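You operate a simulated robot arm through the tools that you are given. There is no shell and no other tool.

You run a simulated robot arm. Do the job below in one go: nothing can be reset, and whatever is moved stays where it is left.

TASK
Set both bench speed knobs halfway, then run each cylinder out and back.

It is judged by the outcome, as a careful person would: the job done as asked, and still so three seconds after it is handed in. It fails if anything else is knocked over, pushed out of place, dropped, spilled or broken.

THE ROBOT
A 6-joint arm with a two-finger gripper, fixed in place. Base frame: the origin is at the foot of the arm, x ahead of it, y to its left, z up; the work surface is at about z = 900. Readings come in mm, rad, newtons and seconds.
It reaches about 1298 mm from its shoulder. Its first joint turns from -2.601 to 2.601 rad. Payload 1.57 kg.
Tool frame: the origin (TCP) lies between the finger pads and is the grasp point; the fingertips stand 21 mm ahead of it; z points along the fingers, y is the line along which they close. Largest opening 70 mm; the body of the gripper starts 50 mm behind the TCP.
Orientation is that of the tool frame in the base frame, as [roll, pitch, yaw] about the fixed x, y, z axes, in that order (R = Rz(yaw) Ry(pitch) Rx(roll)). With the fingers straight down and closing along the base's y, the tool's x points along the base's -x, its y along +y and its z along -z.

THE INTERFACE
- The arm moves only by the tool servo_tool. Its argument "rows" is a list of rows, each an object (a shift or turn left out is 0, a gripper value left out holds the last) with "slide": the shift along the tool's x, y, z in mm, a list of three; "turn": the turn, a rotation vector about the tool's x, y, z in rad, a list of three; "claw": the finger opening in mm, from 0 to 70. In form: [{"slide": [x, y, z], "turn": [wx, wy, wz], "claw": claw}, ...]. A call has 1 to 20 rows; each row shifts and turns the commanded pose from where the row before left it, along the tool's axes as they then stand. A row lasts 0.2 s, in which the tool goes at most 50 mm and 0.15 rad; a call with a longer step from one row to the next is refused whole, and so is a gripper value outside its range. A pose out of reach is approached as far as the arm can. The call stops where the force on the tool passes 40 N (or 10 N more than at its start, if that is more) or the arm is blocked; 0.2 s more then pass. Each finger halts on what it meets, pressing with about 28 N; the grip force reading is that of the motor and also rises with nothing between the fingers. The clock runs only during rows and for 0.2 s after the last one: add rows that do not move to give the fingers time. The reply holds the time, the measured pose of the TCP, the force on the tool along the base axes, the opening and the grip force, in the units named above and with some noise, with the torque about the TCP (base axes, N m) and any sound that the robot's microphone picked up.
- Cameras (640 x 400 px; columns grow to the right, rows downward): "scene" is fixed at [400.9, 649.4, 1699]; the picture's right is [-0.61, -0.79, 0.00], its down [-0.72, 0.55, -0.42] and it looks along [0.34, -0.26, -0.91] (base axes); focal length 254 px, centre (320, 200). "wrist" rides on the gripper at [79, 4, -81] in the tool frame; the picture's right is [-0.05, 1.00, 0.00], its down [-0.67, -0.04, -0.74] and it looks along [-0.74, -0.04, 0.67] (tool axes); focal length 256 px, centre (320, 200). There is no depth. A picture from a camera that has moved, and an enlarged one, comes with that camera's place and axes in the base frame and with its lens.
- capture(camera): a new picture of that camera. No time passes.
- raise_lower(by): slides the trunk up (or, below 0, down) by that many mm; the arm rides with it, the base frame stays. It gives what a move gives, with no picture.
- zoom(camera, box): a new picture of the part [left, top, right, bottom] of that camera's present view, enlarged. No time passes.
- sign_off(): hands the job in; it is judged then, once.

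Places have to be worked out from the pictures, the camera data and where the tool is seen. Open the gripper and draw the arm clear of the work before you hand the job in, unless the task says otherwise.

The tools are called after "Call:" as name(argument=value, ...) on one line, values as JSON. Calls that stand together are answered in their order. servo_tool: Moves the arm, as the interface text tells. Its arguments: {"type":"object","properties":{"rows":{"type":"array","items":{"type":"object","properties":{"slide":{"type":"array","items":{"type":"number"}},"turn":{"type":"array","items":{"type":"number"}},"claw":{"type":"number"}}}}},"required":["rows"]} The other tools are called the same way: raise_lower (by) slides the trunk up or down; capture (camera) takes a picture; zoom (camera, box) takes an enlarged picture of a part of a camera's view; sign_off () hands the job in.

At the start:

```text
time_s: 0.0
tcp_pos: [527.5, 419.6, 1278.4]
ee_rot: [3.141, 0.001, 3.141]
wrist_force: [-0.2, 0.2, 0.2]
ft_torque: [0.04, -0.04, -0.03]
opening: 69.7
grip_force: 0.0
trunk travel left (down, up): [-960.0, 10.0]
```

scene: 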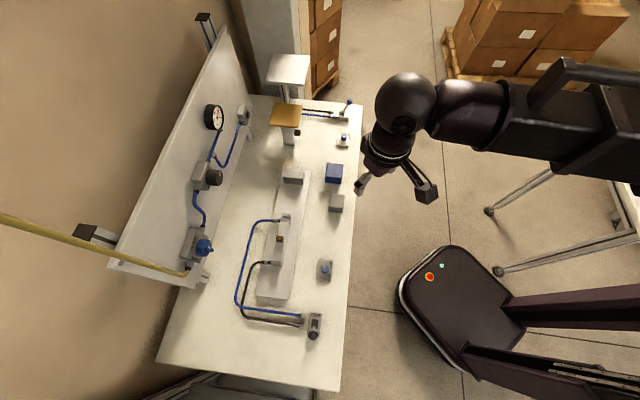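
wrist: 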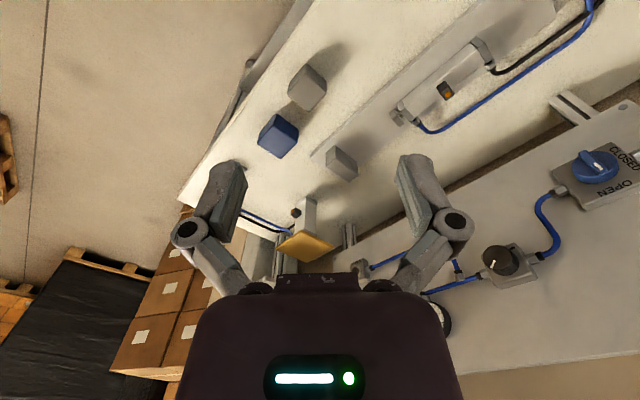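

The pictures show a bench with a pneumatic panel: supply valve, regulator, gauge, two cylinders, two hand valves and small knobs. I zoom in to identify each part before moving.

Call:
zoom(camera="scene", box=[150, 180, 360, 311])

Call:
zoom(camera="scene", box=[230, 250, 390, 350])

Call:
zoom(camera="scene", box=[190, 80, 370, 192])

Call:
zoom(camera="wrist", box=[420, 0, 640, 138])

Call:
zoom(camera="wrist", box=[440, 100, 640, 225])

```text
3.05 times, centred on (255, 246) of scene
camera zoom: at [400.9, 649.4, 1699.0], right [-0.61, -0.79, 0.0], down [-0.72, 0.55, -0.42], along [0.34, -0.26, -0.91], focal length 775 px, centre (518, 61)
```

zoom: 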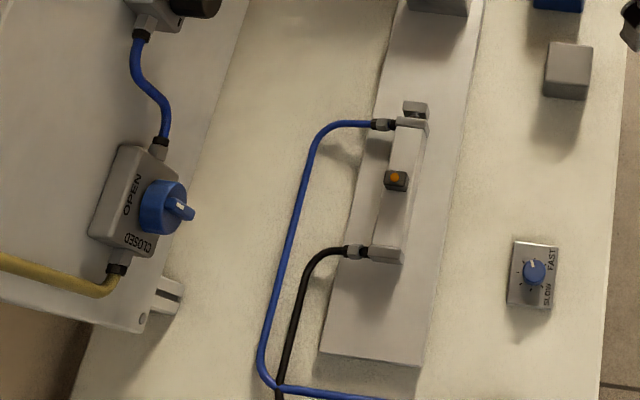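

```text
4.00 times, centred on (310, 300) of scene
camera zoom: at [400.9, 649.4, 1699.0], right [-0.61, -0.79, 0.0], down [-0.72, 0.55, -0.42], along [0.34, -0.26, -0.91], focal length 1017 px, centre (360, -200)
```

zoom: 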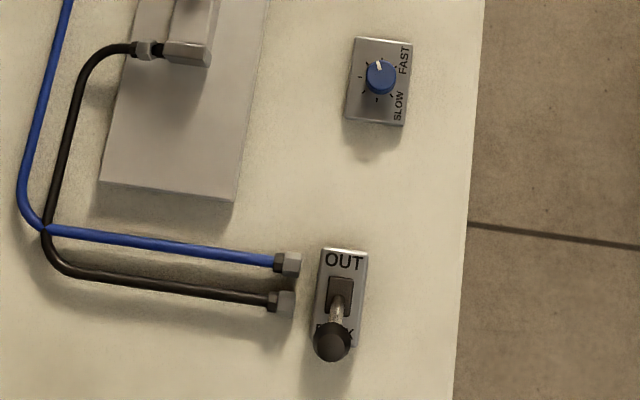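

```text
3.56 times, centred on (280, 136) of scene
camera zoom: at [400.9, 649.4, 1699.0], right [-0.61, -0.79, 0.0], down [-0.72, 0.55, -0.42], along [0.34, -0.26, -0.91], focal length 904 px, centre (462, 428)
```

zoom: 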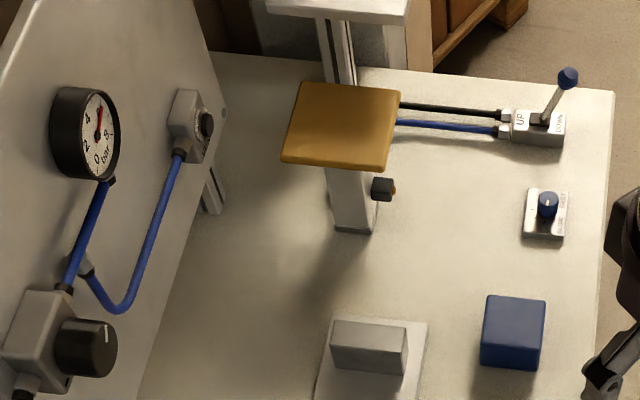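

```text
2.90 times, centred on (530, 69) of wrist
camera zoom: at [449.1, 425.0, 1360.8], right [0.05, 1.0, 0.0], down [0.67, -0.04, 0.74], along [0.74, -0.04, -0.67], focal length 742 px, centre (-289, 580)
```

zoom: 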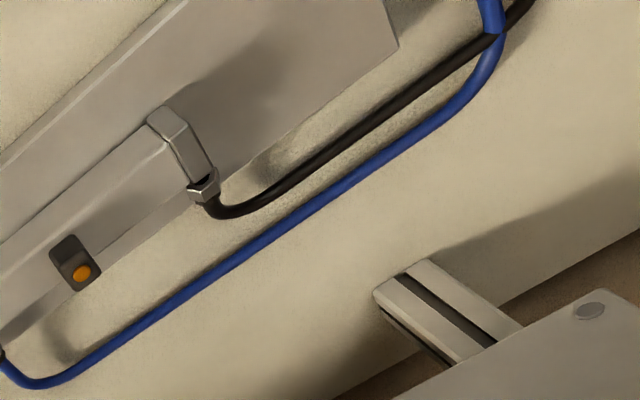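

```text
3.20 times, centred on (540, 162) of wrist
camera zoom: at [449.1, 425.0, 1360.8], right [0.05, 1.0, 0.0], down [0.67, -0.04, 0.74], along [0.74, -0.04, -0.67], focal length 819 px, centre (-384, 320)
```

zoom: 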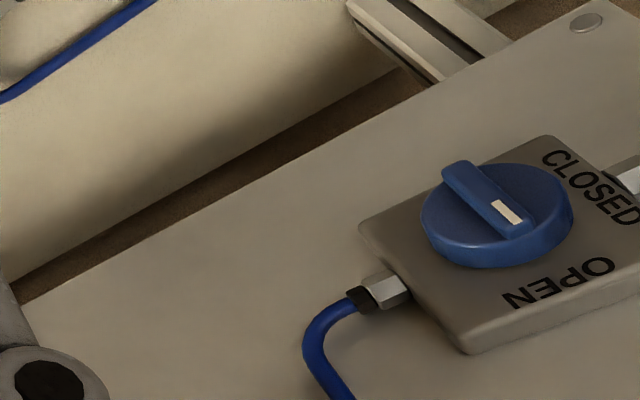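

I need finer detail on the labels, valve pointer, gauge and speed knobs.

Call:
zoom(camera="scene", box=[170, 215, 234, 255])

Call:
zoom(camera="scene", box=[300, 250, 348, 280])

Call:
zoom(camera="scene", box=[320, 90, 368, 120])

Call:
zoom(camera="scene", box=[320, 125, 368, 155])

Call:
zoom(camera="scene", box=[190, 90, 254, 130])

Call:
zoom(camera="scene", box=[290, 300, 338, 330])

Call:
zoom(camera="scene", box=[250, 40, 330, 90])

Call:
zoom(camera="scene", box=[250, 160, 330, 210])

Call:
zoom(camera="scene", box=[250, 90, 330, 140])

Call:
zoom(camera="wrist", box=[230, 180, 390, 280])

```text
10.00 times, centred on (202, 235) of scene
camera zoom: at [400.9, 649.4, 1699.0], right [-0.61, -0.79, 0.0], down [-0.72, 0.55, -0.42], along [0.34, -0.26, -0.91], focal length 2544 px, centre (1500, -150)
```

zoom: 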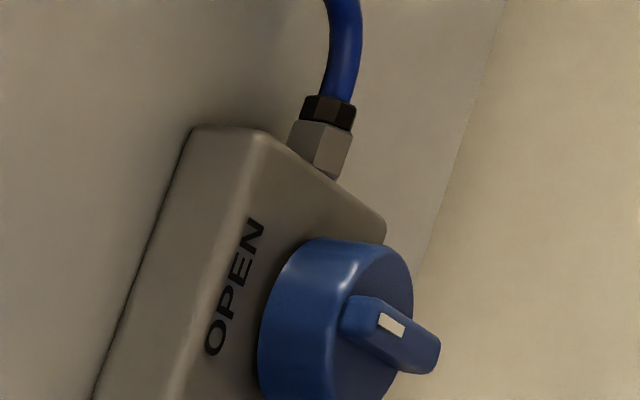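

```text
13.33 times, centred on (324, 265) of scene
camera zoom: at [400.9, 649.4, 1699.0], right [-0.61, -0.79, 0.0], down [-0.72, 0.55, -0.42], along [0.34, -0.26, -0.91], focal length 3392 px, centre (267, -667)
```

zoom: 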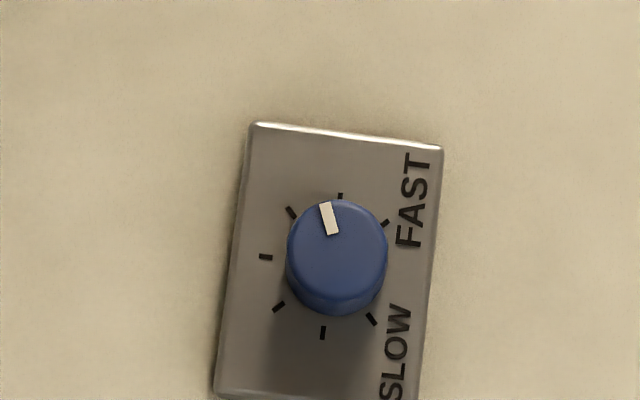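

```text
13.33 times, centred on (344, 105) of scene
camera zoom: at [400.9, 649.4, 1699.0], right [-0.61, -0.79, 0.0], down [-0.72, 0.55, -0.42], along [0.34, -0.26, -0.91], focal length 3392 px, centre (0, 1467)
```

zoom: 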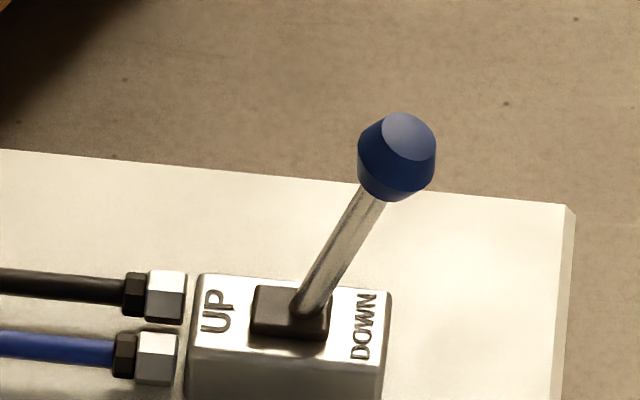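

```text
13.33 times, centred on (344, 140) of scene
camera zoom: at [400.9, 649.4, 1699.0], right [-0.61, -0.79, 0.0], down [-0.72, 0.55, -0.42], along [0.34, -0.26, -0.91], focal length 3392 px, centre (0, 1000)
```

zoom: 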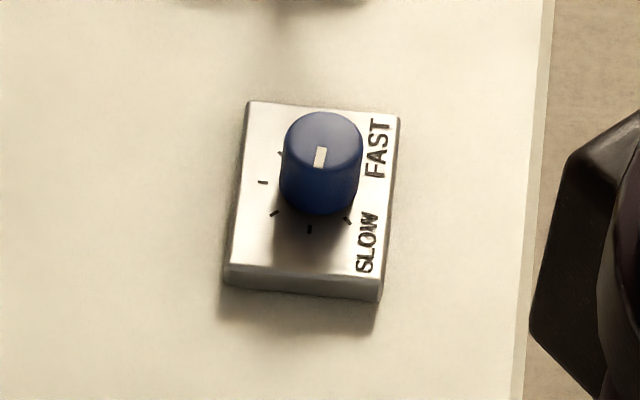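

```text
10.00 times, centred on (222, 110) of scene
camera zoom: at [400.9, 649.4, 1699.0], right [-0.61, -0.79, 0.0], down [-0.72, 0.55, -0.42], along [0.34, -0.26, -0.91], focal length 2544 px, centre (1300, 1100)
```

zoom: 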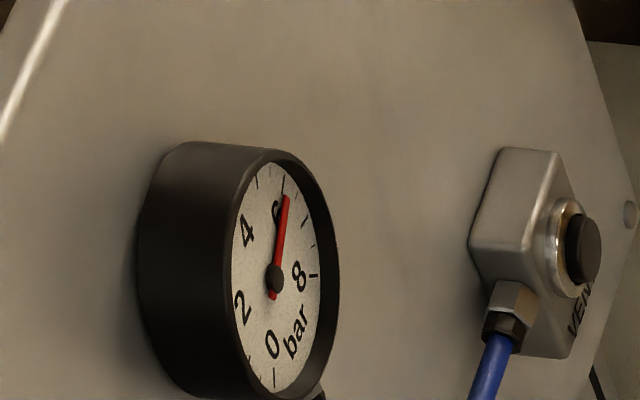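

```text
13.33 times, centred on (314, 315) of scene
camera zoom: at [400.9, 649.4, 1699.0], right [-0.61, -0.79, 0.0], down [-0.72, 0.55, -0.42], along [0.34, -0.26, -0.91], focal length 3392 px, centre (400, -1333)
```

zoom: 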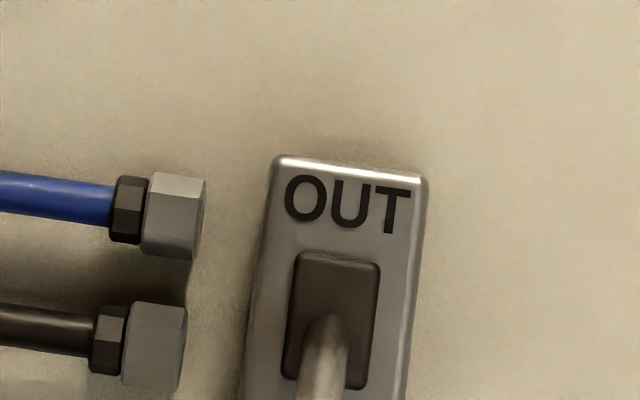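

```text
8.00 times, centred on (290, 65) of scene
camera zoom: at [400.9, 649.4, 1699.0], right [-0.61, -0.79, 0.0], down [-0.72, 0.55, -0.42], along [0.34, -0.26, -0.91], focal length 2035 px, centre (560, 1280)
```

zoom: 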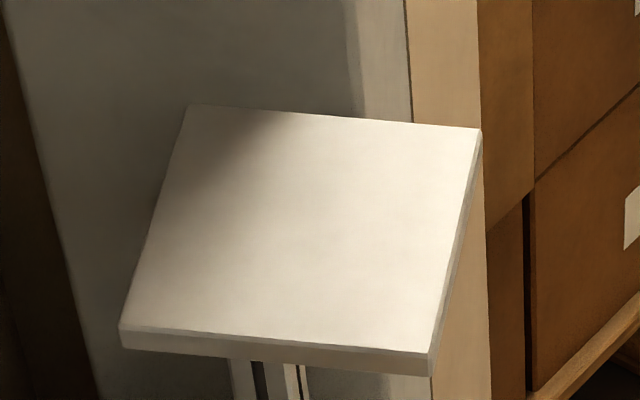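

```text
8.00 times, centred on (290, 185) of scene
camera zoom: at [400.9, 649.4, 1699.0], right [-0.61, -0.79, 0.0], down [-0.72, 0.55, -0.42], along [0.34, -0.26, -0.91], focal length 2035 px, centre (560, 320)
```

zoom: 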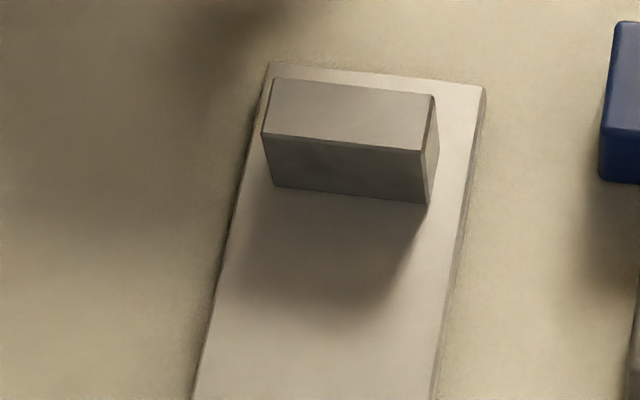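

```text
8.00 times, centred on (290, 115) of scene
camera zoom: at [400.9, 649.4, 1699.0], right [-0.61, -0.79, 0.0], down [-0.72, 0.55, -0.42], along [0.34, -0.26, -0.91], focal length 2035 px, centre (560, 880)
```

zoom: 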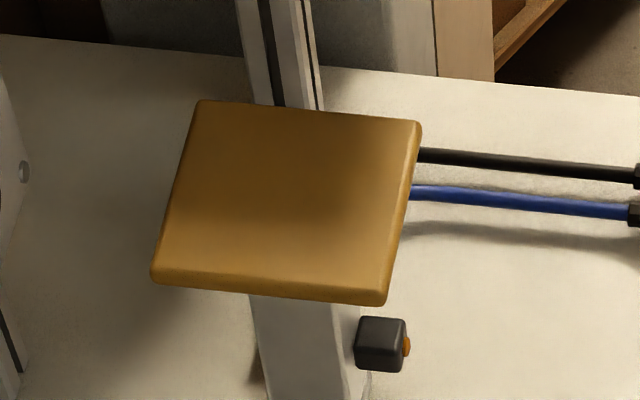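

```text
4.00 times, centred on (310, 230) of wrist
camera zoom: at [449.1, 425.0, 1360.8], right [0.05, 1.0, 0.0], down [0.67, -0.04, 0.74], along [0.74, -0.04, -0.67], focal length 1024 px, centre (360, 80)
```

zoom: 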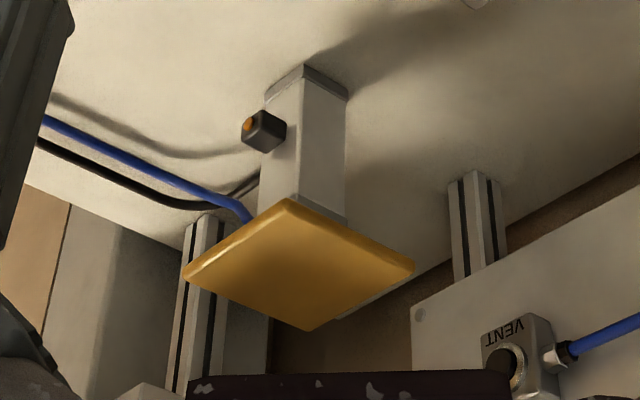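

The gauge reads 6 bar, and both levers lean to BACK and DOWN, so both cylinders look retracted. Speed knob 1 is near (500, 557) with its mark toward the fast side, and knob 2 is near (835, 201) toward the slow side. On both, the middle of seven ticks points away from the robot. I move above knob 1, staying well clear, to look closer.

Call:
servo_tool(rows=[{"slide": [4.6, 22.8, 36], "claw": 70}, {"slide": [4.6, 22.8, 36]}, {"slide": [4.6, 22.8, 36]}, {"slide": [4.6, 22.8, 36]}, {"slide": [4.6, 22.8, 36]}, {"slide": [4.6, 22.8, 36]}])

Call:
capture(camera="wrist")

Call:
capture(camera="scene")

```text
time_s: 1.4
tcp_pos: [502.0, 560.7, 1277.7]
ee_rot: [-3.141, 0.0, -3.141]
wrist_force: [0.6, -0.1, 0.1]
ft_torque: [0.0, 0.01, -0.01]
opening: 70.1
grip_force: 0.0
out of reach, approached as far as the arm can: row 1, 2, 3, 4, 5, 6
trunk travel left (down, up): [-960.0, 10.0]
```

```text
taken
camera wrist: at [423.3, 564.9, 1360.6], right [0.05, 1.0, 0.0], down [0.67, -0.04, 0.74], along [0.74, -0.04, -0.67], focal length 256 px, centre (320, 200)
```

wrist: 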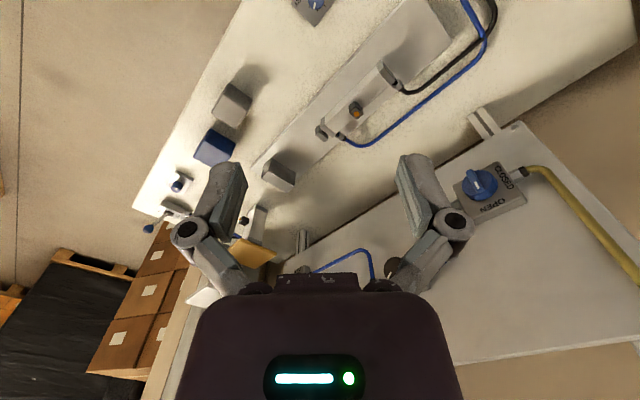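

```text
taken
```

scene: 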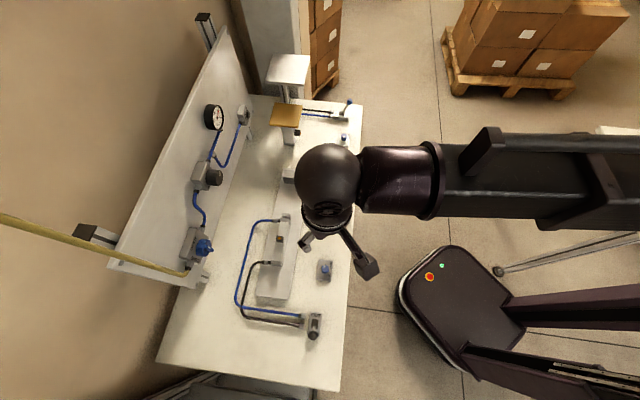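

The arm can't reach lower with the trunk at full height, so I lower the trunk 180 mm. That should put the TCP near z 1097, still clear of the bench.

Call:
raise_lower(by=-180)

Call:
capture(camera="wrist")

Call:
capture(camera="scene")

```text
time_s: 3.4
tcp_pos: [502.4, 559.7, 1098.4]
ee_rot: [3.14, -0.001, 3.14]
wrist_force: [0.3, -0.2, 0.5]
ft_torque: [-0.05, -0.04, -0.02]
opening: 70.1
grip_force: 0.0
trunk travel left (down, up): [-780.0, 190.0]
```

```text
taken
camera wrist: at [423.5, 563.7, 1180.9], right [0.05, 1.0, 0.0], down [0.67, -0.04, 0.74], along [0.74, -0.04, -0.67], focal length 256 px, centre (320, 200)
```

wrist: 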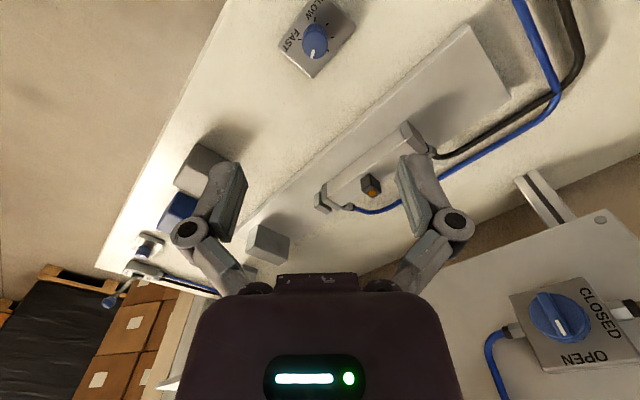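

```text
taken
```

scene: 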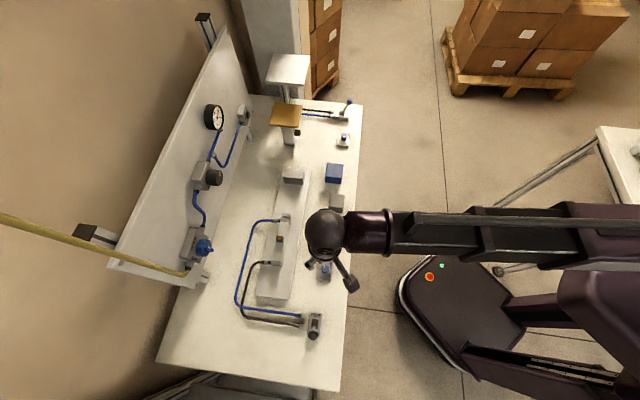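

The supply valve's white mark points to OPEN, so air is on. Knob 1's top is at about (497, 555, 930) on a plate about 10 mm high. I approach to z≈1000 over it and look again.

Call:
servo_tool(rows=[{"slide": [2.7, -2.3, 45]}, {"slide": [2.7, -2.4, 45]}])

Call:
capture(camera="wrist")

Call:
zoom(camera="scene", box=[280, 220, 376, 280])

```text
time_s: 4.0
tcp_pos: [502.3, 559.3, 1098.9]
ee_rot: [3.141, 0.0, -3.141]
wrist_force: [-0.6, 0.5, -0.2]
ft_torque: [-0.01, 0.0, -0.01]
opening: 70.1
grip_force: 0.0
out of reach, approached as far as the arm can: row 1, 2
trunk travel left (down, up): [-780.0, 190.0]
```

```text
taken
camera wrist: at [423.5, 563.8, 1180.8], right [0.05, 1.0, 0.0], down [0.67, -0.04, 0.74], along [0.74, -0.04, -0.67], focal length 256 px, centre (320, 200)
```

wrist: 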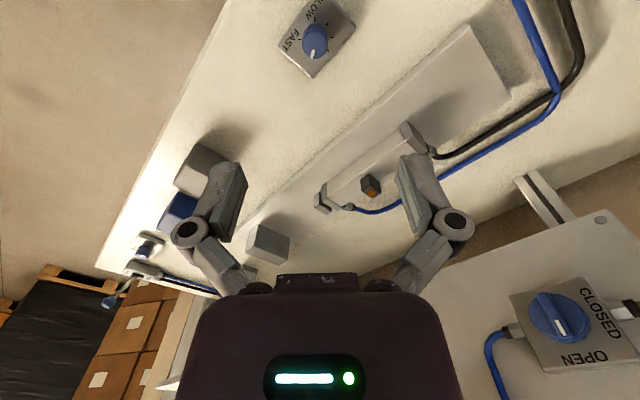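

```text
6.67 times, centred on (328, 250) of scene
camera zoom: at [400.9, 649.4, 1699.0], right [-0.61, -0.79, 0.0], down [-0.72, 0.55, -0.42], along [0.34, -0.26, -0.91], focal length 1696 px, centre (267, -133)
```

zoom: 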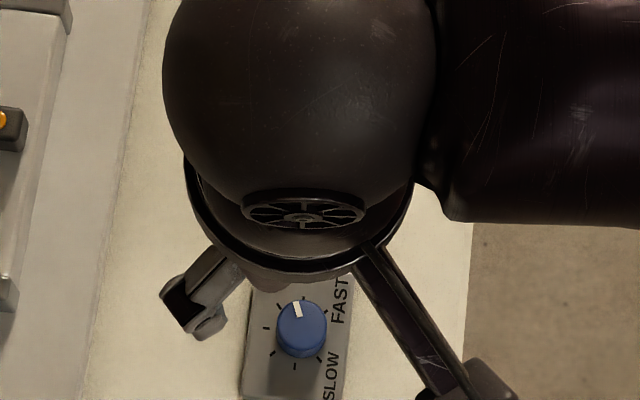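

The arm is still at its reach limit because the shoulder sits too high. I raise the tool and then lower the trunk by a matching amount, in stages, so the tool stays well above the bench.

Call:
servo_tool(rows=[{"slide": [0, 0, -45]}, {"slide": [0, 0, -45]}, {"slide": [0, 0, -45]}, {"slide": [0, 0, -45]}, {"slide": [0, 0, -45]}])

```text
time_s: 5.2
tcp_pos: [502.4, 558.6, 1098.6]
ee_rot: [-3.141, 0.001, 3.141]
wrist_force: [-0.5, 0.4, -0.8]
ft_torque: [0.01, 0.01, 0.03]
opening: 70.2
grip_force: 0.1
out of reach, approached as far as the arm can: row 1, 2, 3, 4, 5
trunk travel left (down, up): [-780.0, 190.0]
```

The commanded pose had run below the reachable height, so it hasn't caught up yet. I continue raising.

Call:
servo_tool(rows=[{"slide": [0, 0, -40]}, {"slide": [0, 0, -40]}, {"slide": [0, 0, -40]}, {"slide": [0, 0, -40]}])

```text
time_s: 6.2
tcp_pos: [502.1, 559.7, 1099.1]
ee_rot: [3.14, 0.0, -3.141]
wrist_force: [0.0, 1.0, -0.4]
ft_torque: [0.01, -0.01, -0.03]
opening: 69.8
grip_force: 0.0
out of reach, approached as far as the arm can: row 1, 2, 3, 4
trunk travel left (down, up): [-780.0, 190.0]
```

The arm is still stuck, so I check whether it responds at all with a small inward move toward the robot plus a further rise.

Call:
servo_tool(rows=[{"slide": [20, -20, 0]}, {"slide": [20, -20, 0]}, {"slide": [20, -20, 0]}])

```text
time_s: 7.0
tcp_pos: [442.3, 496.2, 1098.7]
ee_rot: [3.142, 0.0, -3.141]
wrist_force: [0.2, 0.1, 0.1]
ft_torque: [-0.01, -0.01, 0.01]
opening: 70.1
grip_force: 0.0
trunk travel left (down, up): [-780.0, 190.0]
```

The arm moves horizontally without complaint. I test vertical motion alone here with small steps.

Call:
servo_tool(rows=[{"slide": [0, 0, 15]}, {"slide": [0, 0, 15]}])

```text
time_s: 7.6
tcp_pos: [443.2, 498.7, 1098.9]
ee_rot: [-3.14, 0.0, -3.142]
wrist_force: [-0.3, 0.7, 0.1]
ft_torque: [-0.01, 0.01, -0.04]
opening: 70.0
grip_force: 0.0
out of reach, approached as far as the arm can: row 1, 2
trunk travel left (down, up): [-780.0, 190.0]
```

The arm behaves SCARA-like: with the tool vertical, height only changes through the trunk. I'll place x and y with the arm and set z with raise_lower, starting by moving over knob 1 and lowering to about z 1000.

Call:
servo_tool(rows=[{"slide": [-18, 19, 0]}, {"slide": [-18, 19, 0]}, {"slide": [-18, 18, 0]}, {"slide": [0, 0, 0]}])

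Call:
raise_lower(by=-100)

Call:
capture(camera="wrist")

Call:
zoom(camera="scene", box=[260, 210, 388, 290])

```text
time_s: 8.6
tcp_pos: [495.2, 554.0, 1098.3]
ee_rot: [-3.141, 0.001, -3.141]
wrist_force: [-0.3, -0.4, -0.7]
ft_torque: [-0.01, 0.0, 0.0]
opening: 70.1
grip_force: 0.1
trunk travel left (down, up): [-780.0, 190.0]
```

```text
time_s: 9.9
tcp_pos: [495.5, 553.8, 999.9]
ee_rot: [-3.141, 0.0, 3.14]
wrist_force: [0.3, -0.4, 0.6]
ft_torque: [0.05, 0.02, -0.04]
opening: 70.2
grip_force: 0.0
trunk travel left (down, up): [-680.0, 290.0]
```

```text
taken
camera wrist: at [417.3, 557.7, 1080.9], right [0.05, 1.0, 0.0], down [0.67, -0.04, 0.74], along [0.74, -0.04, -0.67], focal length 256 px, centre (320, 200)
```

wrist: 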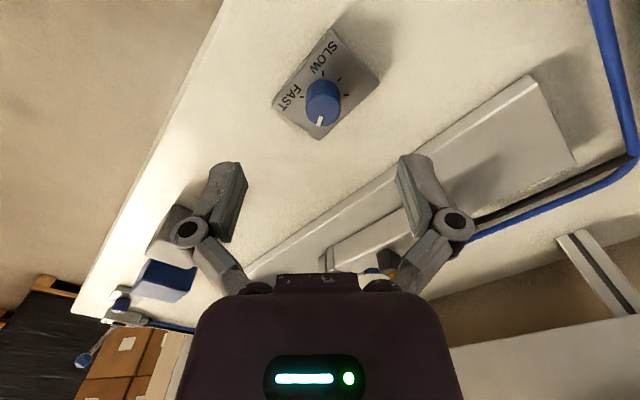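

```text
5.00 times, centred on (324, 250) of scene
camera zoom: at [400.9, 649.4, 1699.0], right [-0.61, -0.79, 0.0], down [-0.72, 0.55, -0.42], along [0.34, -0.26, -0.91], focal length 1272 px, centre (300, -50)
```

zoom: 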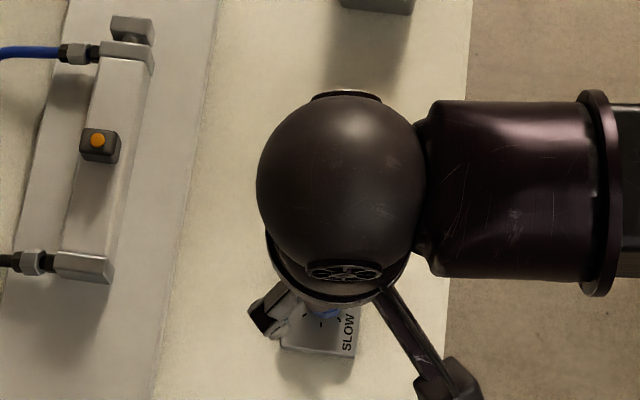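

The knob shows clearly in the wrist view. I zoom in to locate its top centre and the pointer direction against the ticks.

Call:
zoom(camera="wrist", box=[262, 20, 390, 100])

Call:
zoom(camera="wrist", box=[262, 65, 390, 145])

```text
5.00 times, centred on (326, 60) of wrist
camera zoom: at [417.3, 557.7, 1080.9], right [0.05, 1.0, 0.0], down [0.67, -0.04, 0.74], along [0.74, -0.04, -0.67], focal length 1280 px, centre (290, 900)
```

zoom: 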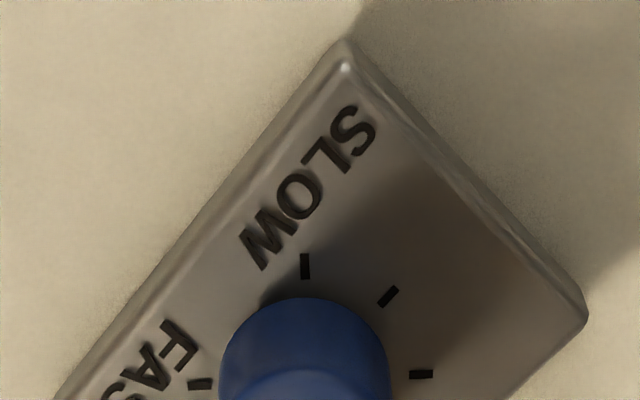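

```text
5.00 times, centred on (326, 105) of wrist
camera zoom: at [417.3, 557.7, 1080.9], right [0.05, 1.0, 0.0], down [0.67, -0.04, 0.74], along [0.74, -0.04, -0.67], focal length 1280 px, centre (290, 675)
```

zoom: 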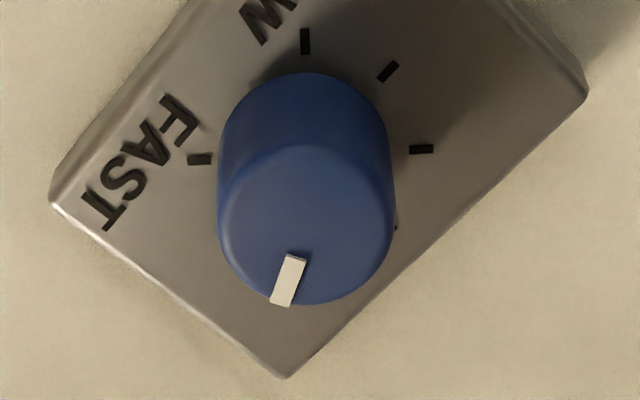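

From the wrist view, knob 1's axis is at about (499, 556), 22.5 mm in diameter, with its mark at about -20°. The ticks run from 178° (SLOW) to -88° (FAST), so halfway is +45°, a turn of about 65° counter-clockwise. I centre over it and lower so the fingertips sit just above the plate.

Call:
servo_tool(rows=[{"slide": [-3.6, 2.1, 0]}, {"slide": [0, 0, 0]}])

Call:
raise_lower(by=-50)

Call:
capture(camera="wrist")

```text
time_s: 10.5
tcp_pos: [499.5, 555.4, 999.6]
ee_rot: [-3.142, 0.0, 3.141]
wrist_force: [0.3, 0.4, 0.6]
ft_torque: [0.02, 0.0, -0.02]
opening: 70.1
grip_force: 0.1
trunk travel left (down, up): [-680.0, 290.0]
```

```text
time_s: 11.4
tcp_pos: [500.9, 556.3, 949.1]
ee_rot: [3.141, 0.001, 3.139]
wrist_force: [0.8, -0.2, 0.1]
ft_torque: [-0.04, -0.01, 0.01]
opening: 69.8
grip_force: 0.0
trunk travel left (down, up): [-630.0, 340.0]
```

```text
taken
camera wrist: at [421.7, 560.1, 1030.9], right [0.05, 1.0, 0.0], down [0.67, -0.04, 0.74], along [0.74, -0.04, -0.67], focal length 256 px, centre (320, 200)
```

wrist: 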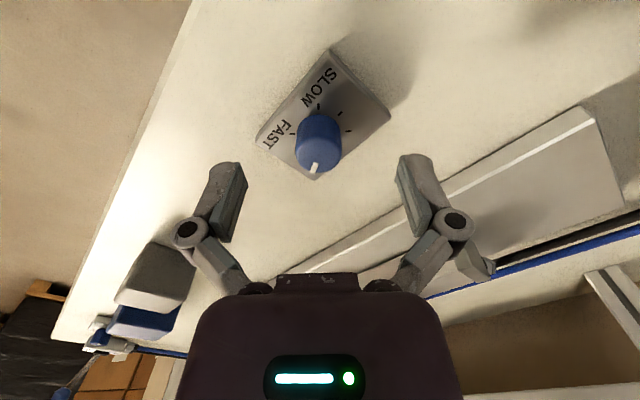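

The knob is nearly centred between the fingers. I zoom to confirm the alignment before the last descent.

Call:
zoom(camera="wrist", box=[240, 90, 400, 190])

```text
4.00 times, centred on (320, 140) of wrist
camera zoom: at [421.7, 560.1, 1030.9], right [0.05, 1.0, 0.0], down [0.67, -0.04, 0.74], along [0.74, -0.04, -0.67], focal length 1024 px, centre (320, 440)
```

zoom: 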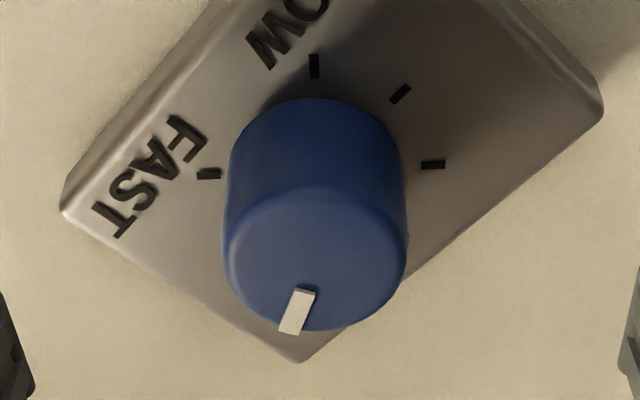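

The knob axis is at about (499.5, 555.7), within about 1 mm of the TCP. I lower the last 14 mm and close the fingers on it.

Call:
raise_lower(by=-14)

Call:
servo_tool(rows=[{"claw": 40}, {"claw": 30}, {"claw": 22}, {"claw": 15}, {"claw": 15}])

Call:
capture(camera="wrist")

```text
time_s: 12.1
tcp_pos: [500.8, 556.1, 934.5]
ee_rot: [-3.141, -0.001, -3.141]
wrist_force: [-0.6, -0.8, -0.5]
ft_torque: [-0.03, 0.01, 0.01]
opening: 69.9
grip_force: 0.0
trunk travel left (down, up): [-616.0, 354.0]
```

```text
time_s: 13.3
tcp_pos: [500.2, 555.6, 935.4]
ee_rot: [3.141, -0.002, -3.141]
wrist_force: [-0.6, -5.3, -1.8]
ft_torque: [-0.12, -0.04, 0.0]
opening: 22.7
grip_force: 32.6
trunk travel left (down, up): [-616.0, 354.0]
```

```text
taken
camera wrist: at [421.7, 559.6, 1016.9], right [0.05, 1.0, 0.0], down [0.67, -0.04, 0.74], along [0.74, -0.04, -0.67], focal length 256 px, centre (320, 200)
```

wrist: 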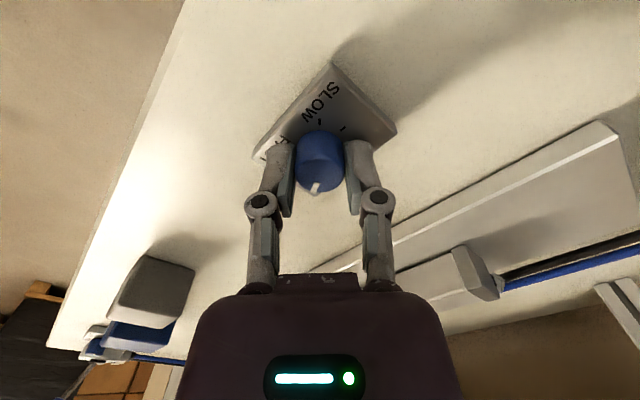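

The grip is firm at 22.7 mm. I turn counter-clockwise seen from above (negative about tool z) by a first 0.5 rad and check.

Call:
servo_tool(rows=[{"turn": [0, 0, -0.1]}, {"turn": [0, 0, -0.1]}, {"turn": [0, 0, -0.1]}, {"turn": [0, 0, -0.1]}, {"turn": [0, 0, -0.1]}])

Call:
zoom(camera="wrist", box=[240, 50, 400, 250])

```text
time_s: 14.5
tcp_pos: [500.5, 557.3, 935.0]
ee_rot: [3.141, -0.001, -2.638]
wrist_force: [-0.5, 0.1, 0.7]
ft_torque: [-0.35, 0.58, -0.02]
opening: 22.8
grip_force: 32.1
trunk travel left (down, up): [-616.0, 354.0]
```

```text
2.00 times, centred on (320, 150) of wrist
camera zoom: at [429.3, 521.7, 1016.9], right [-0.43, 0.9, 0.0], down [0.6, 0.29, 0.74], along [0.67, 0.32, -0.67], focal length 512 px, centre (320, 300)
```

zoom: 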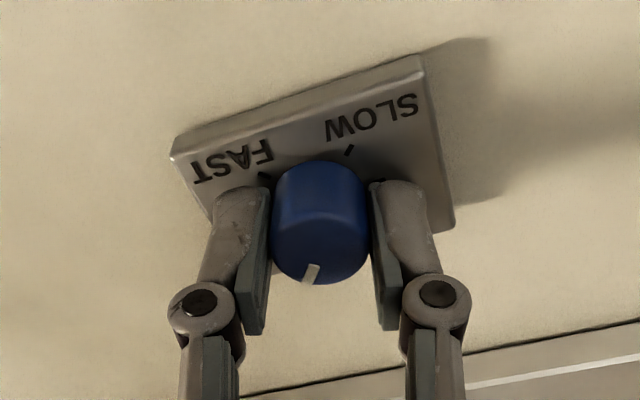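

The knob turns with the fingers. I turn the remaining 0.63 rad.

Call:
servo_tool(rows=[{"turn": [0, 0, -0.105]}, {"turn": [0, 0, -0.105]}, {"turn": [0, 0, -0.105]}, {"turn": [0, 0, -0.105]}, {"turn": [0, 0, -0.105]}, {"turn": [0, 0, -0.105]}, {}])

Call:
zoom(camera="wrist", box=[240, 90, 400, 190])

```text
time_s: 16.1
tcp_pos: [499.8, 556.8, 934.4]
ee_rot: [-3.141, 0.001, -2.009]
wrist_force: [1.2, 15.7, 13.0]
ft_torque: [0.76, -0.24, -0.02]
opening: 22.6
grip_force: 32.0
trunk travel left (down, up): [-616.0, 354.0]
```

```text
4.00 times, centred on (320, 140) of wrist
camera zoom: at [462.3, 486.9, 1016.8], right [-0.88, 0.47, 0.0], down [0.31, 0.59, 0.75], along [0.35, 0.66, -0.67], focal length 1024 px, centre (320, 440)
```

zoom: 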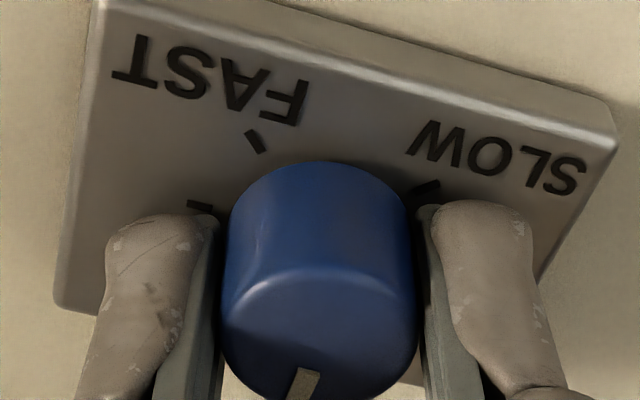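

I zoom on the mark to compute its angle before letting go.

Call:
zoom(camera="wrist", box=[240, 110, 400, 210])

```text
4.00 times, centred on (320, 160) of wrist
camera zoom: at [462.3, 486.9, 1016.8], right [-0.88, 0.47, 0.0], down [0.31, 0.59, 0.75], along [0.35, 0.66, -0.67], focal length 1024 px, centre (320, 360)
```

zoom: 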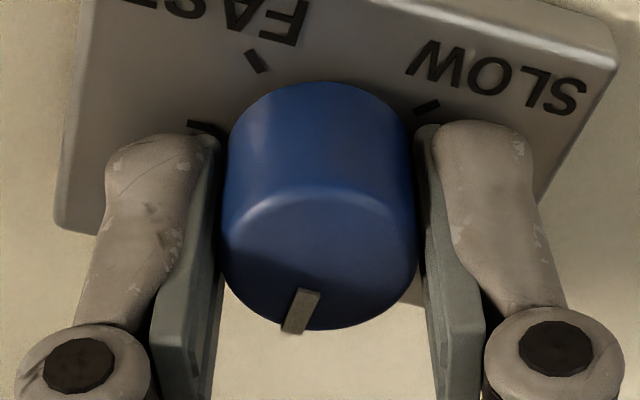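

The mark now sits at about 47° against the 45° target. I open the fingers and lift to verify without the gripper holding it.

Call:
servo_tool(rows=[{"claw": 30}, {"claw": 45}, {"claw": 60}, {"claw": 70}, {}])

Call:
raise_lower(by=65)

Call:
zoom(camera="wrist", box=[240, 50, 400, 150])

```text
time_s: 17.3
tcp_pos: [499.1, 555.6, 936.4]
ee_rot: [-3.14, 0.001, -2.011]
wrist_force: [0.3, -1.2, 2.1]
ft_torque: [0.02, -0.03, 0.04]
opening: 70.3
grip_force: 0.2
trunk travel left (down, up): [-616.0, 354.0]
```

```text
time_s: 18.3
tcp_pos: [498.9, 555.8, 1000.8]
ee_rot: [-3.14, 0.0, -2.011]
wrist_force: [-0.1, -0.4, 0.5]
ft_torque: [0.0, 0.0, -0.03]
opening: 70.1
grip_force: 0.0
trunk travel left (down, up): [-681.0, 289.0]
```

```text
4.00 times, centred on (320, 100) of wrist
camera zoom: at [462.8, 486.0, 1081.7], right [-0.88, 0.47, 0.0], down [0.32, 0.59, 0.74], along [0.35, 0.66, -0.67], focal length 1024 px, centre (320, 600)
```

zoom: 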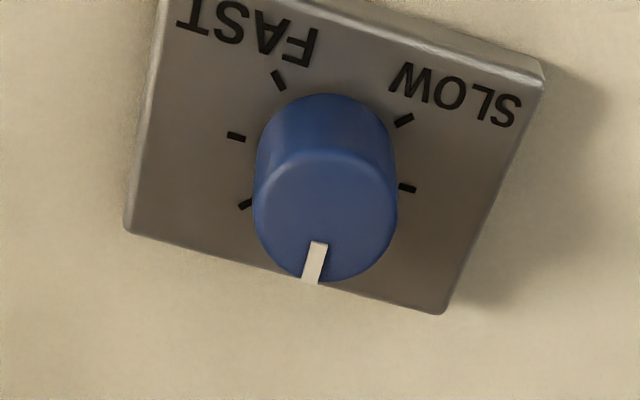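

Knob 1's mark is within about 3–4° of the middle tick, essentially halfway. Knob 2 is next, near (835, 201), so I raise to z≈1060 to clear the cubes and travel there.

Call:
raise_lower(by=60)

Call:
servo_tool(rows=[{"slide": [16, -41, 0]}, {"slide": [16, -41, 0]}, {"slide": [16, -41, 0]}, {"slide": [16, -41, 0]}, {"slide": [16, -41, 0]}, {"slide": [16, -41, 0]}, {"slide": [16, -41, 0]}, {"slide": [16, -41, 0]}, {"slide": [16, -41, 0]}, {"slide": [16, -41, 0]}, {"slide": [16, -41, 0]}, {}])

Call:
capture(camera="wrist")

Call:
capture(camera="scene")

```text
time_s: 19.3
tcp_pos: [500.1, 555.9, 1059.7]
ee_rot: [3.141, -0.001, -2.01]
wrist_force: [-0.1, -0.5, 0.1]
ft_torque: [-0.01, 0.0, -0.01]
opening: 70.3
grip_force: 0.1
trunk travel left (down, up): [-741.0, 229.0]
```

```text
time_s: 21.9
tcp_pos: [831.1, 202.4, 1060.1]
ee_rot: [-3.141, -0.001, -2.011]
wrist_force: [0.4, -0.2, -0.7]
ft_torque: [0.03, 0.03, 0.01]
opening: 69.8
grip_force: 0.0
trunk travel left (down, up): [-741.0, 229.0]
```

```text
taken
camera wrist: at [794.2, 132.9, 1142.0], right [-0.88, 0.47, 0.0], down [0.32, 0.59, 0.74], along [0.35, 0.66, -0.67], focal length 256 px, centre (320, 200)
```

wrist: 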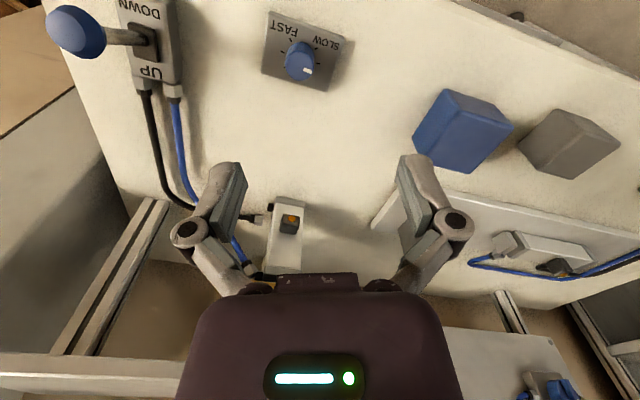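

```text
taken
```

scene: 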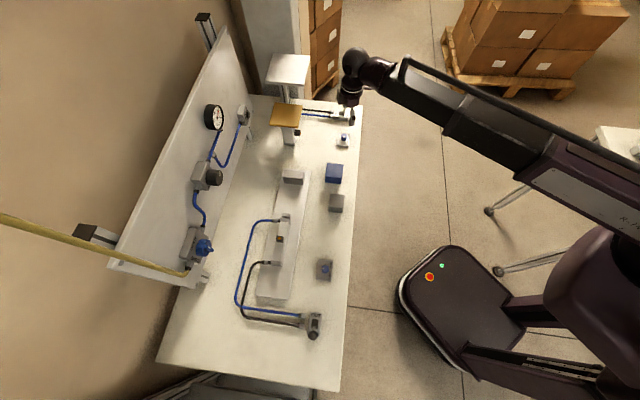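

The arm is over knob 2 and knob 1 is unobstructed in the scene camera. I check both closely.

Call:
zoom(camera="scene", box=[300, 250, 348, 280])

Call:
zoom(camera="wrist", box=[240, 10, 368, 90])

Call:
zoom(camera="wrist", box=[30, 0, 222, 120])

```text
13.33 times, centred on (324, 265) of scene
camera zoom: at [400.9, 649.4, 1699.0], right [-0.61, -0.79, 0.0], down [-0.72, 0.55, -0.42], along [0.34, -0.26, -0.91], focal length 3392 px, centre (267, -667)
```

zoom: 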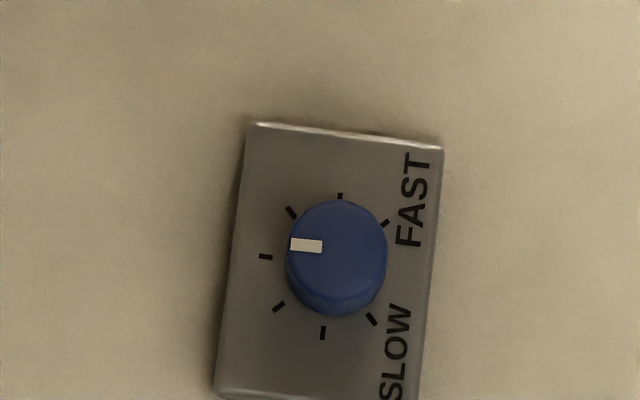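

```text
5.00 times, centred on (304, 50) of wrist
camera zoom: at [794.2, 132.9, 1142.0], right [-0.88, 0.47, 0.0], down [0.32, 0.59, 0.74], along [0.35, 0.66, -0.67], focal length 1280 px, centre (400, 950)
```

zoom: 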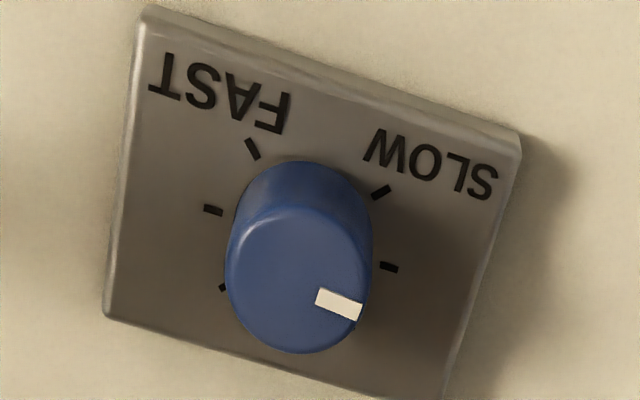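

```text
3.33 times, centred on (126, 60) of wrist
camera zoom: at [794.2, 132.9, 1142.0], right [-0.88, 0.47, 0.0], down [0.32, 0.59, 0.74], along [0.35, 0.66, -0.67], focal length 853 px, centre (967, 667)
```

zoom: 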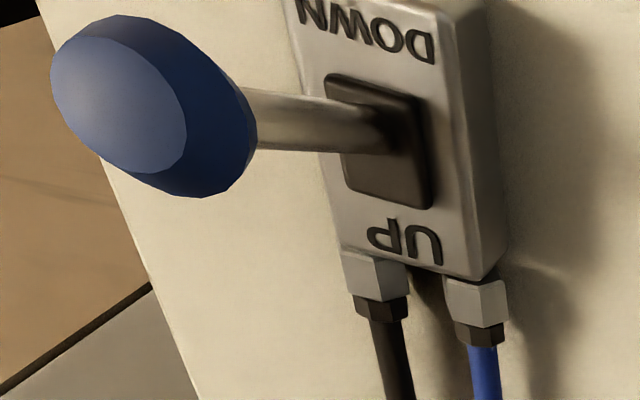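

Knob 1's mark lines up with the middle tick within about 2–3°. Knob 2's axis is at about (845.6, 195) with its mark at about 129°, so halfway (45°) is a clockwise turn of about 84°. I centre on it and lower most of the way.

Call:
servo_tool(rows=[{"slide": [0.5, -16.3, 0]}, {}])

Call:
raise_lower(by=-105)

Call:
zoom(camera="wrist", box=[240, 80, 400, 180])

```text
time_s: 22.5
tcp_pos: [847.8, 195.5, 1060.6]
ee_rot: [-3.141, 0.001, -2.011]
wrist_force: [0.1, -0.4, -0.6]
ft_torque: [0.02, -0.03, -0.02]
opening: 70.0
grip_force: 0.0
trunk travel left (down, up): [-741.0, 229.0]
```

```text
time_s: 23.9
tcp_pos: [847.7, 194.7, 954.5]
ee_rot: [3.141, 0.0, -2.01]
wrist_force: [1.0, 0.7, 0.2]
ft_torque: [0.04, 0.02, 0.01]
opening: 70.1
grip_force: 0.0
trunk travel left (down, up): [-636.0, 334.0]
```

```text
4.00 times, centred on (320, 130) of wrist
camera zoom: at [809.7, 125.3, 1036.9], right [-0.88, 0.47, 0.0], down [0.32, 0.59, 0.74], along [0.35, 0.66, -0.67], focal length 1024 px, centre (320, 480)
```

zoom: 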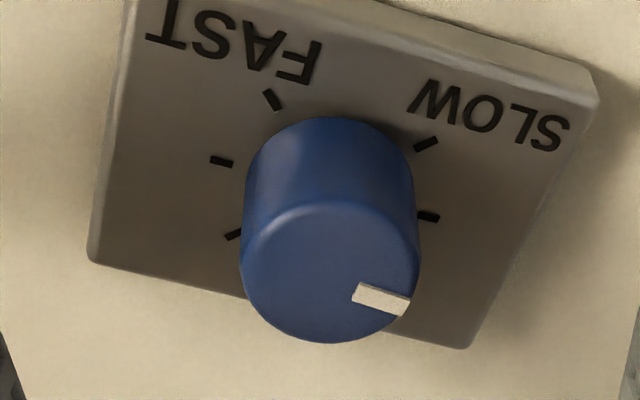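

The knob axis is about 2 mm off along the closing line. I correct that, lower to z≈935 and grip.

Call:
servo_tool(rows=[{"slide": [0, 2.0, 0]}, {}])

Call:
raise_lower(by=-19)

Call:
servo_tool(rows=[{"claw": 40}, {"claw": 30}, {"claw": 22}, {"claw": 15}, {"claw": 15}])

Call:
zoom(camera="wrist", box=[240, 110, 400, 210])

```text
time_s: 24.5
tcp_pos: [843.0, 194.4, 955.7]
ee_rot: [-3.141, -0.001, -2.011]
wrist_force: [-0.3, 0.5, 0.6]
ft_torque: [-0.02, 0.03, -0.05]
opening: 70.2
grip_force: 0.2
trunk travel left (down, up): [-636.0, 334.0]
```

```text
time_s: 25.1
tcp_pos: [844.2, 195.3, 935.4]
ee_rot: [-3.141, 0.001, -2.011]
wrist_force: [0.0, 1.4, 1.5]
ft_torque: [0.0, 0.01, 0.03]
opening: 70.1
grip_force: 0.0
trunk travel left (down, up): [-617.0, 353.0]
```

```text
time_s: 26.3
tcp_pos: [845.3, 195.2, 935.9]
ee_rot: [-3.141, 0.0, -2.012]
wrist_force: [9.2, -3.7, 6.3]
ft_torque: [-0.21, -0.13, 0.03]
opening: 22.8
grip_force: 31.6
trunk travel left (down, up): [-617.0, 353.0]
```

```text
4.00 times, centred on (320, 160) of wrist
camera zoom: at [808.0, 125.1, 1017.8], right [-0.88, 0.47, 0.0], down [0.32, 0.59, 0.75], along [0.35, 0.66, -0.67], focal length 1024 px, centre (320, 360)
```

zoom: 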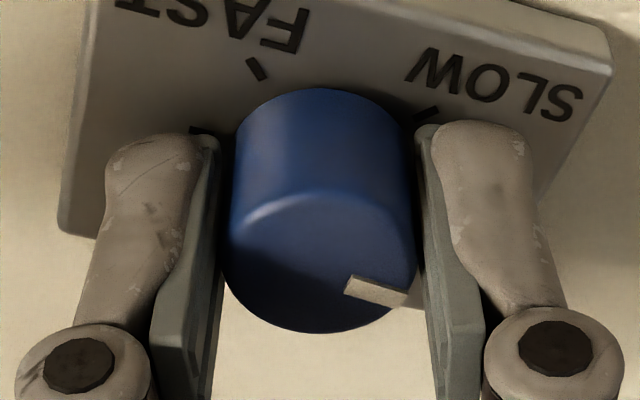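

The grip is firm. The mark's direction measures about 131°, so I turn clockwise (positive about tool z) by about 1.49 rad in steps, starting with half.

Call:
servo_tool(rows=[{"turn": [0, 0, 0.105]}, {"turn": [0, 0, 0.105]}, {"turn": [0, 0, 0.105]}, {"turn": [0, 0, 0.105]}, {"turn": [0, 0, 0.105]}, {"turn": [0, 0, 0.105]}, {"turn": [0, 0, 0.105]}])

Call:
zoom(camera="wrist", box=[240, 110, 400, 210])

```text
time_s: 27.9
tcp_pos: [844.2, 194.2, 935.3]
ee_rot: [3.14, -0.001, -2.752]
wrist_force: [15.1, -10.5, 9.6]
ft_torque: [-0.08, -0.42, -0.02]
opening: 22.9
grip_force: 32.4
trunk travel left (down, up): [-617.0, 353.0]
```

```text
4.00 times, centred on (320, 160) of wrist
camera zoom: at [771.0, 168.5, 1017.7], right [-0.33, 0.94, 0.0], down [0.63, 0.22, 0.75], along [0.7, 0.25, -0.67], focal length 1024 px, centre (320, 360)
```

zoom: 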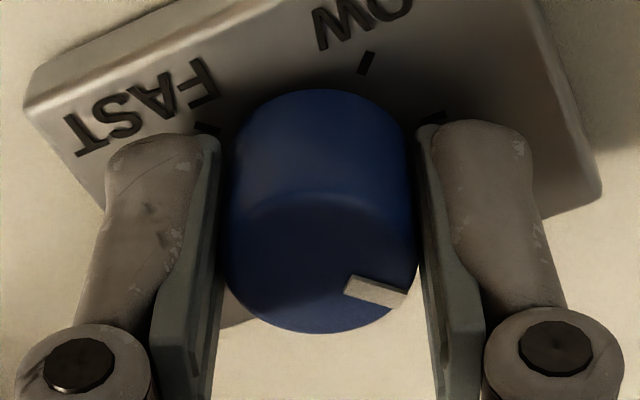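

The knob follows the gripper, and 0.74 rad is done. I turn the remaining 0.755 rad.

Call:
servo_tool(rows=[{"turn": [0, 0, 0.108]}, {"turn": [0, 0, 0.108]}, {"turn": [0, 0, 0.108]}, {"turn": [0, 0, 0.108]}, {"turn": [0, 0, 0.108]}, {"turn": [0, 0, 0.108]}, {"turn": [0, 0, 0.107]}, {}])

Call:
zoom(camera="wrist", box=[240, 110, 400, 210])

```text
time_s: 29.7
tcp_pos: [845.1, 194.3, 936.6]
ee_rot: [3.139, -0.001, 2.779]
wrist_force: [20.8, -8.4, 14.6]
ft_torque: [-0.23, -0.35, -0.02]
opening: 22.8
grip_force: 32.4
trunk travel left (down, up): [-617.0, 353.0]
```

```text
4.00 times, centred on (320, 160) of wrist
camera zoom: at [773.1, 226.5, 1017.7], right [0.4, 0.91, 0.0], down [0.61, -0.27, 0.74], along [0.68, -0.3, -0.67], focal length 1024 px, centre (320, 360)
```

zoom: 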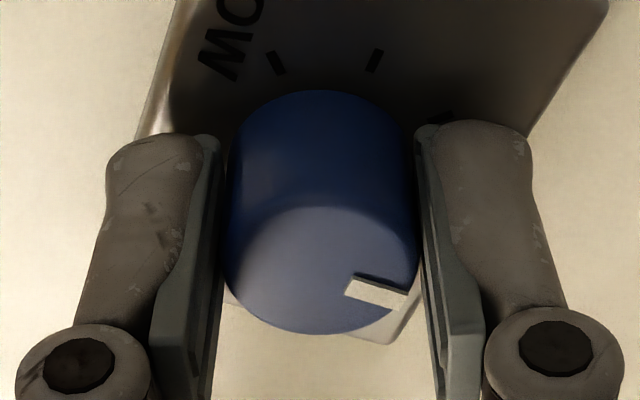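

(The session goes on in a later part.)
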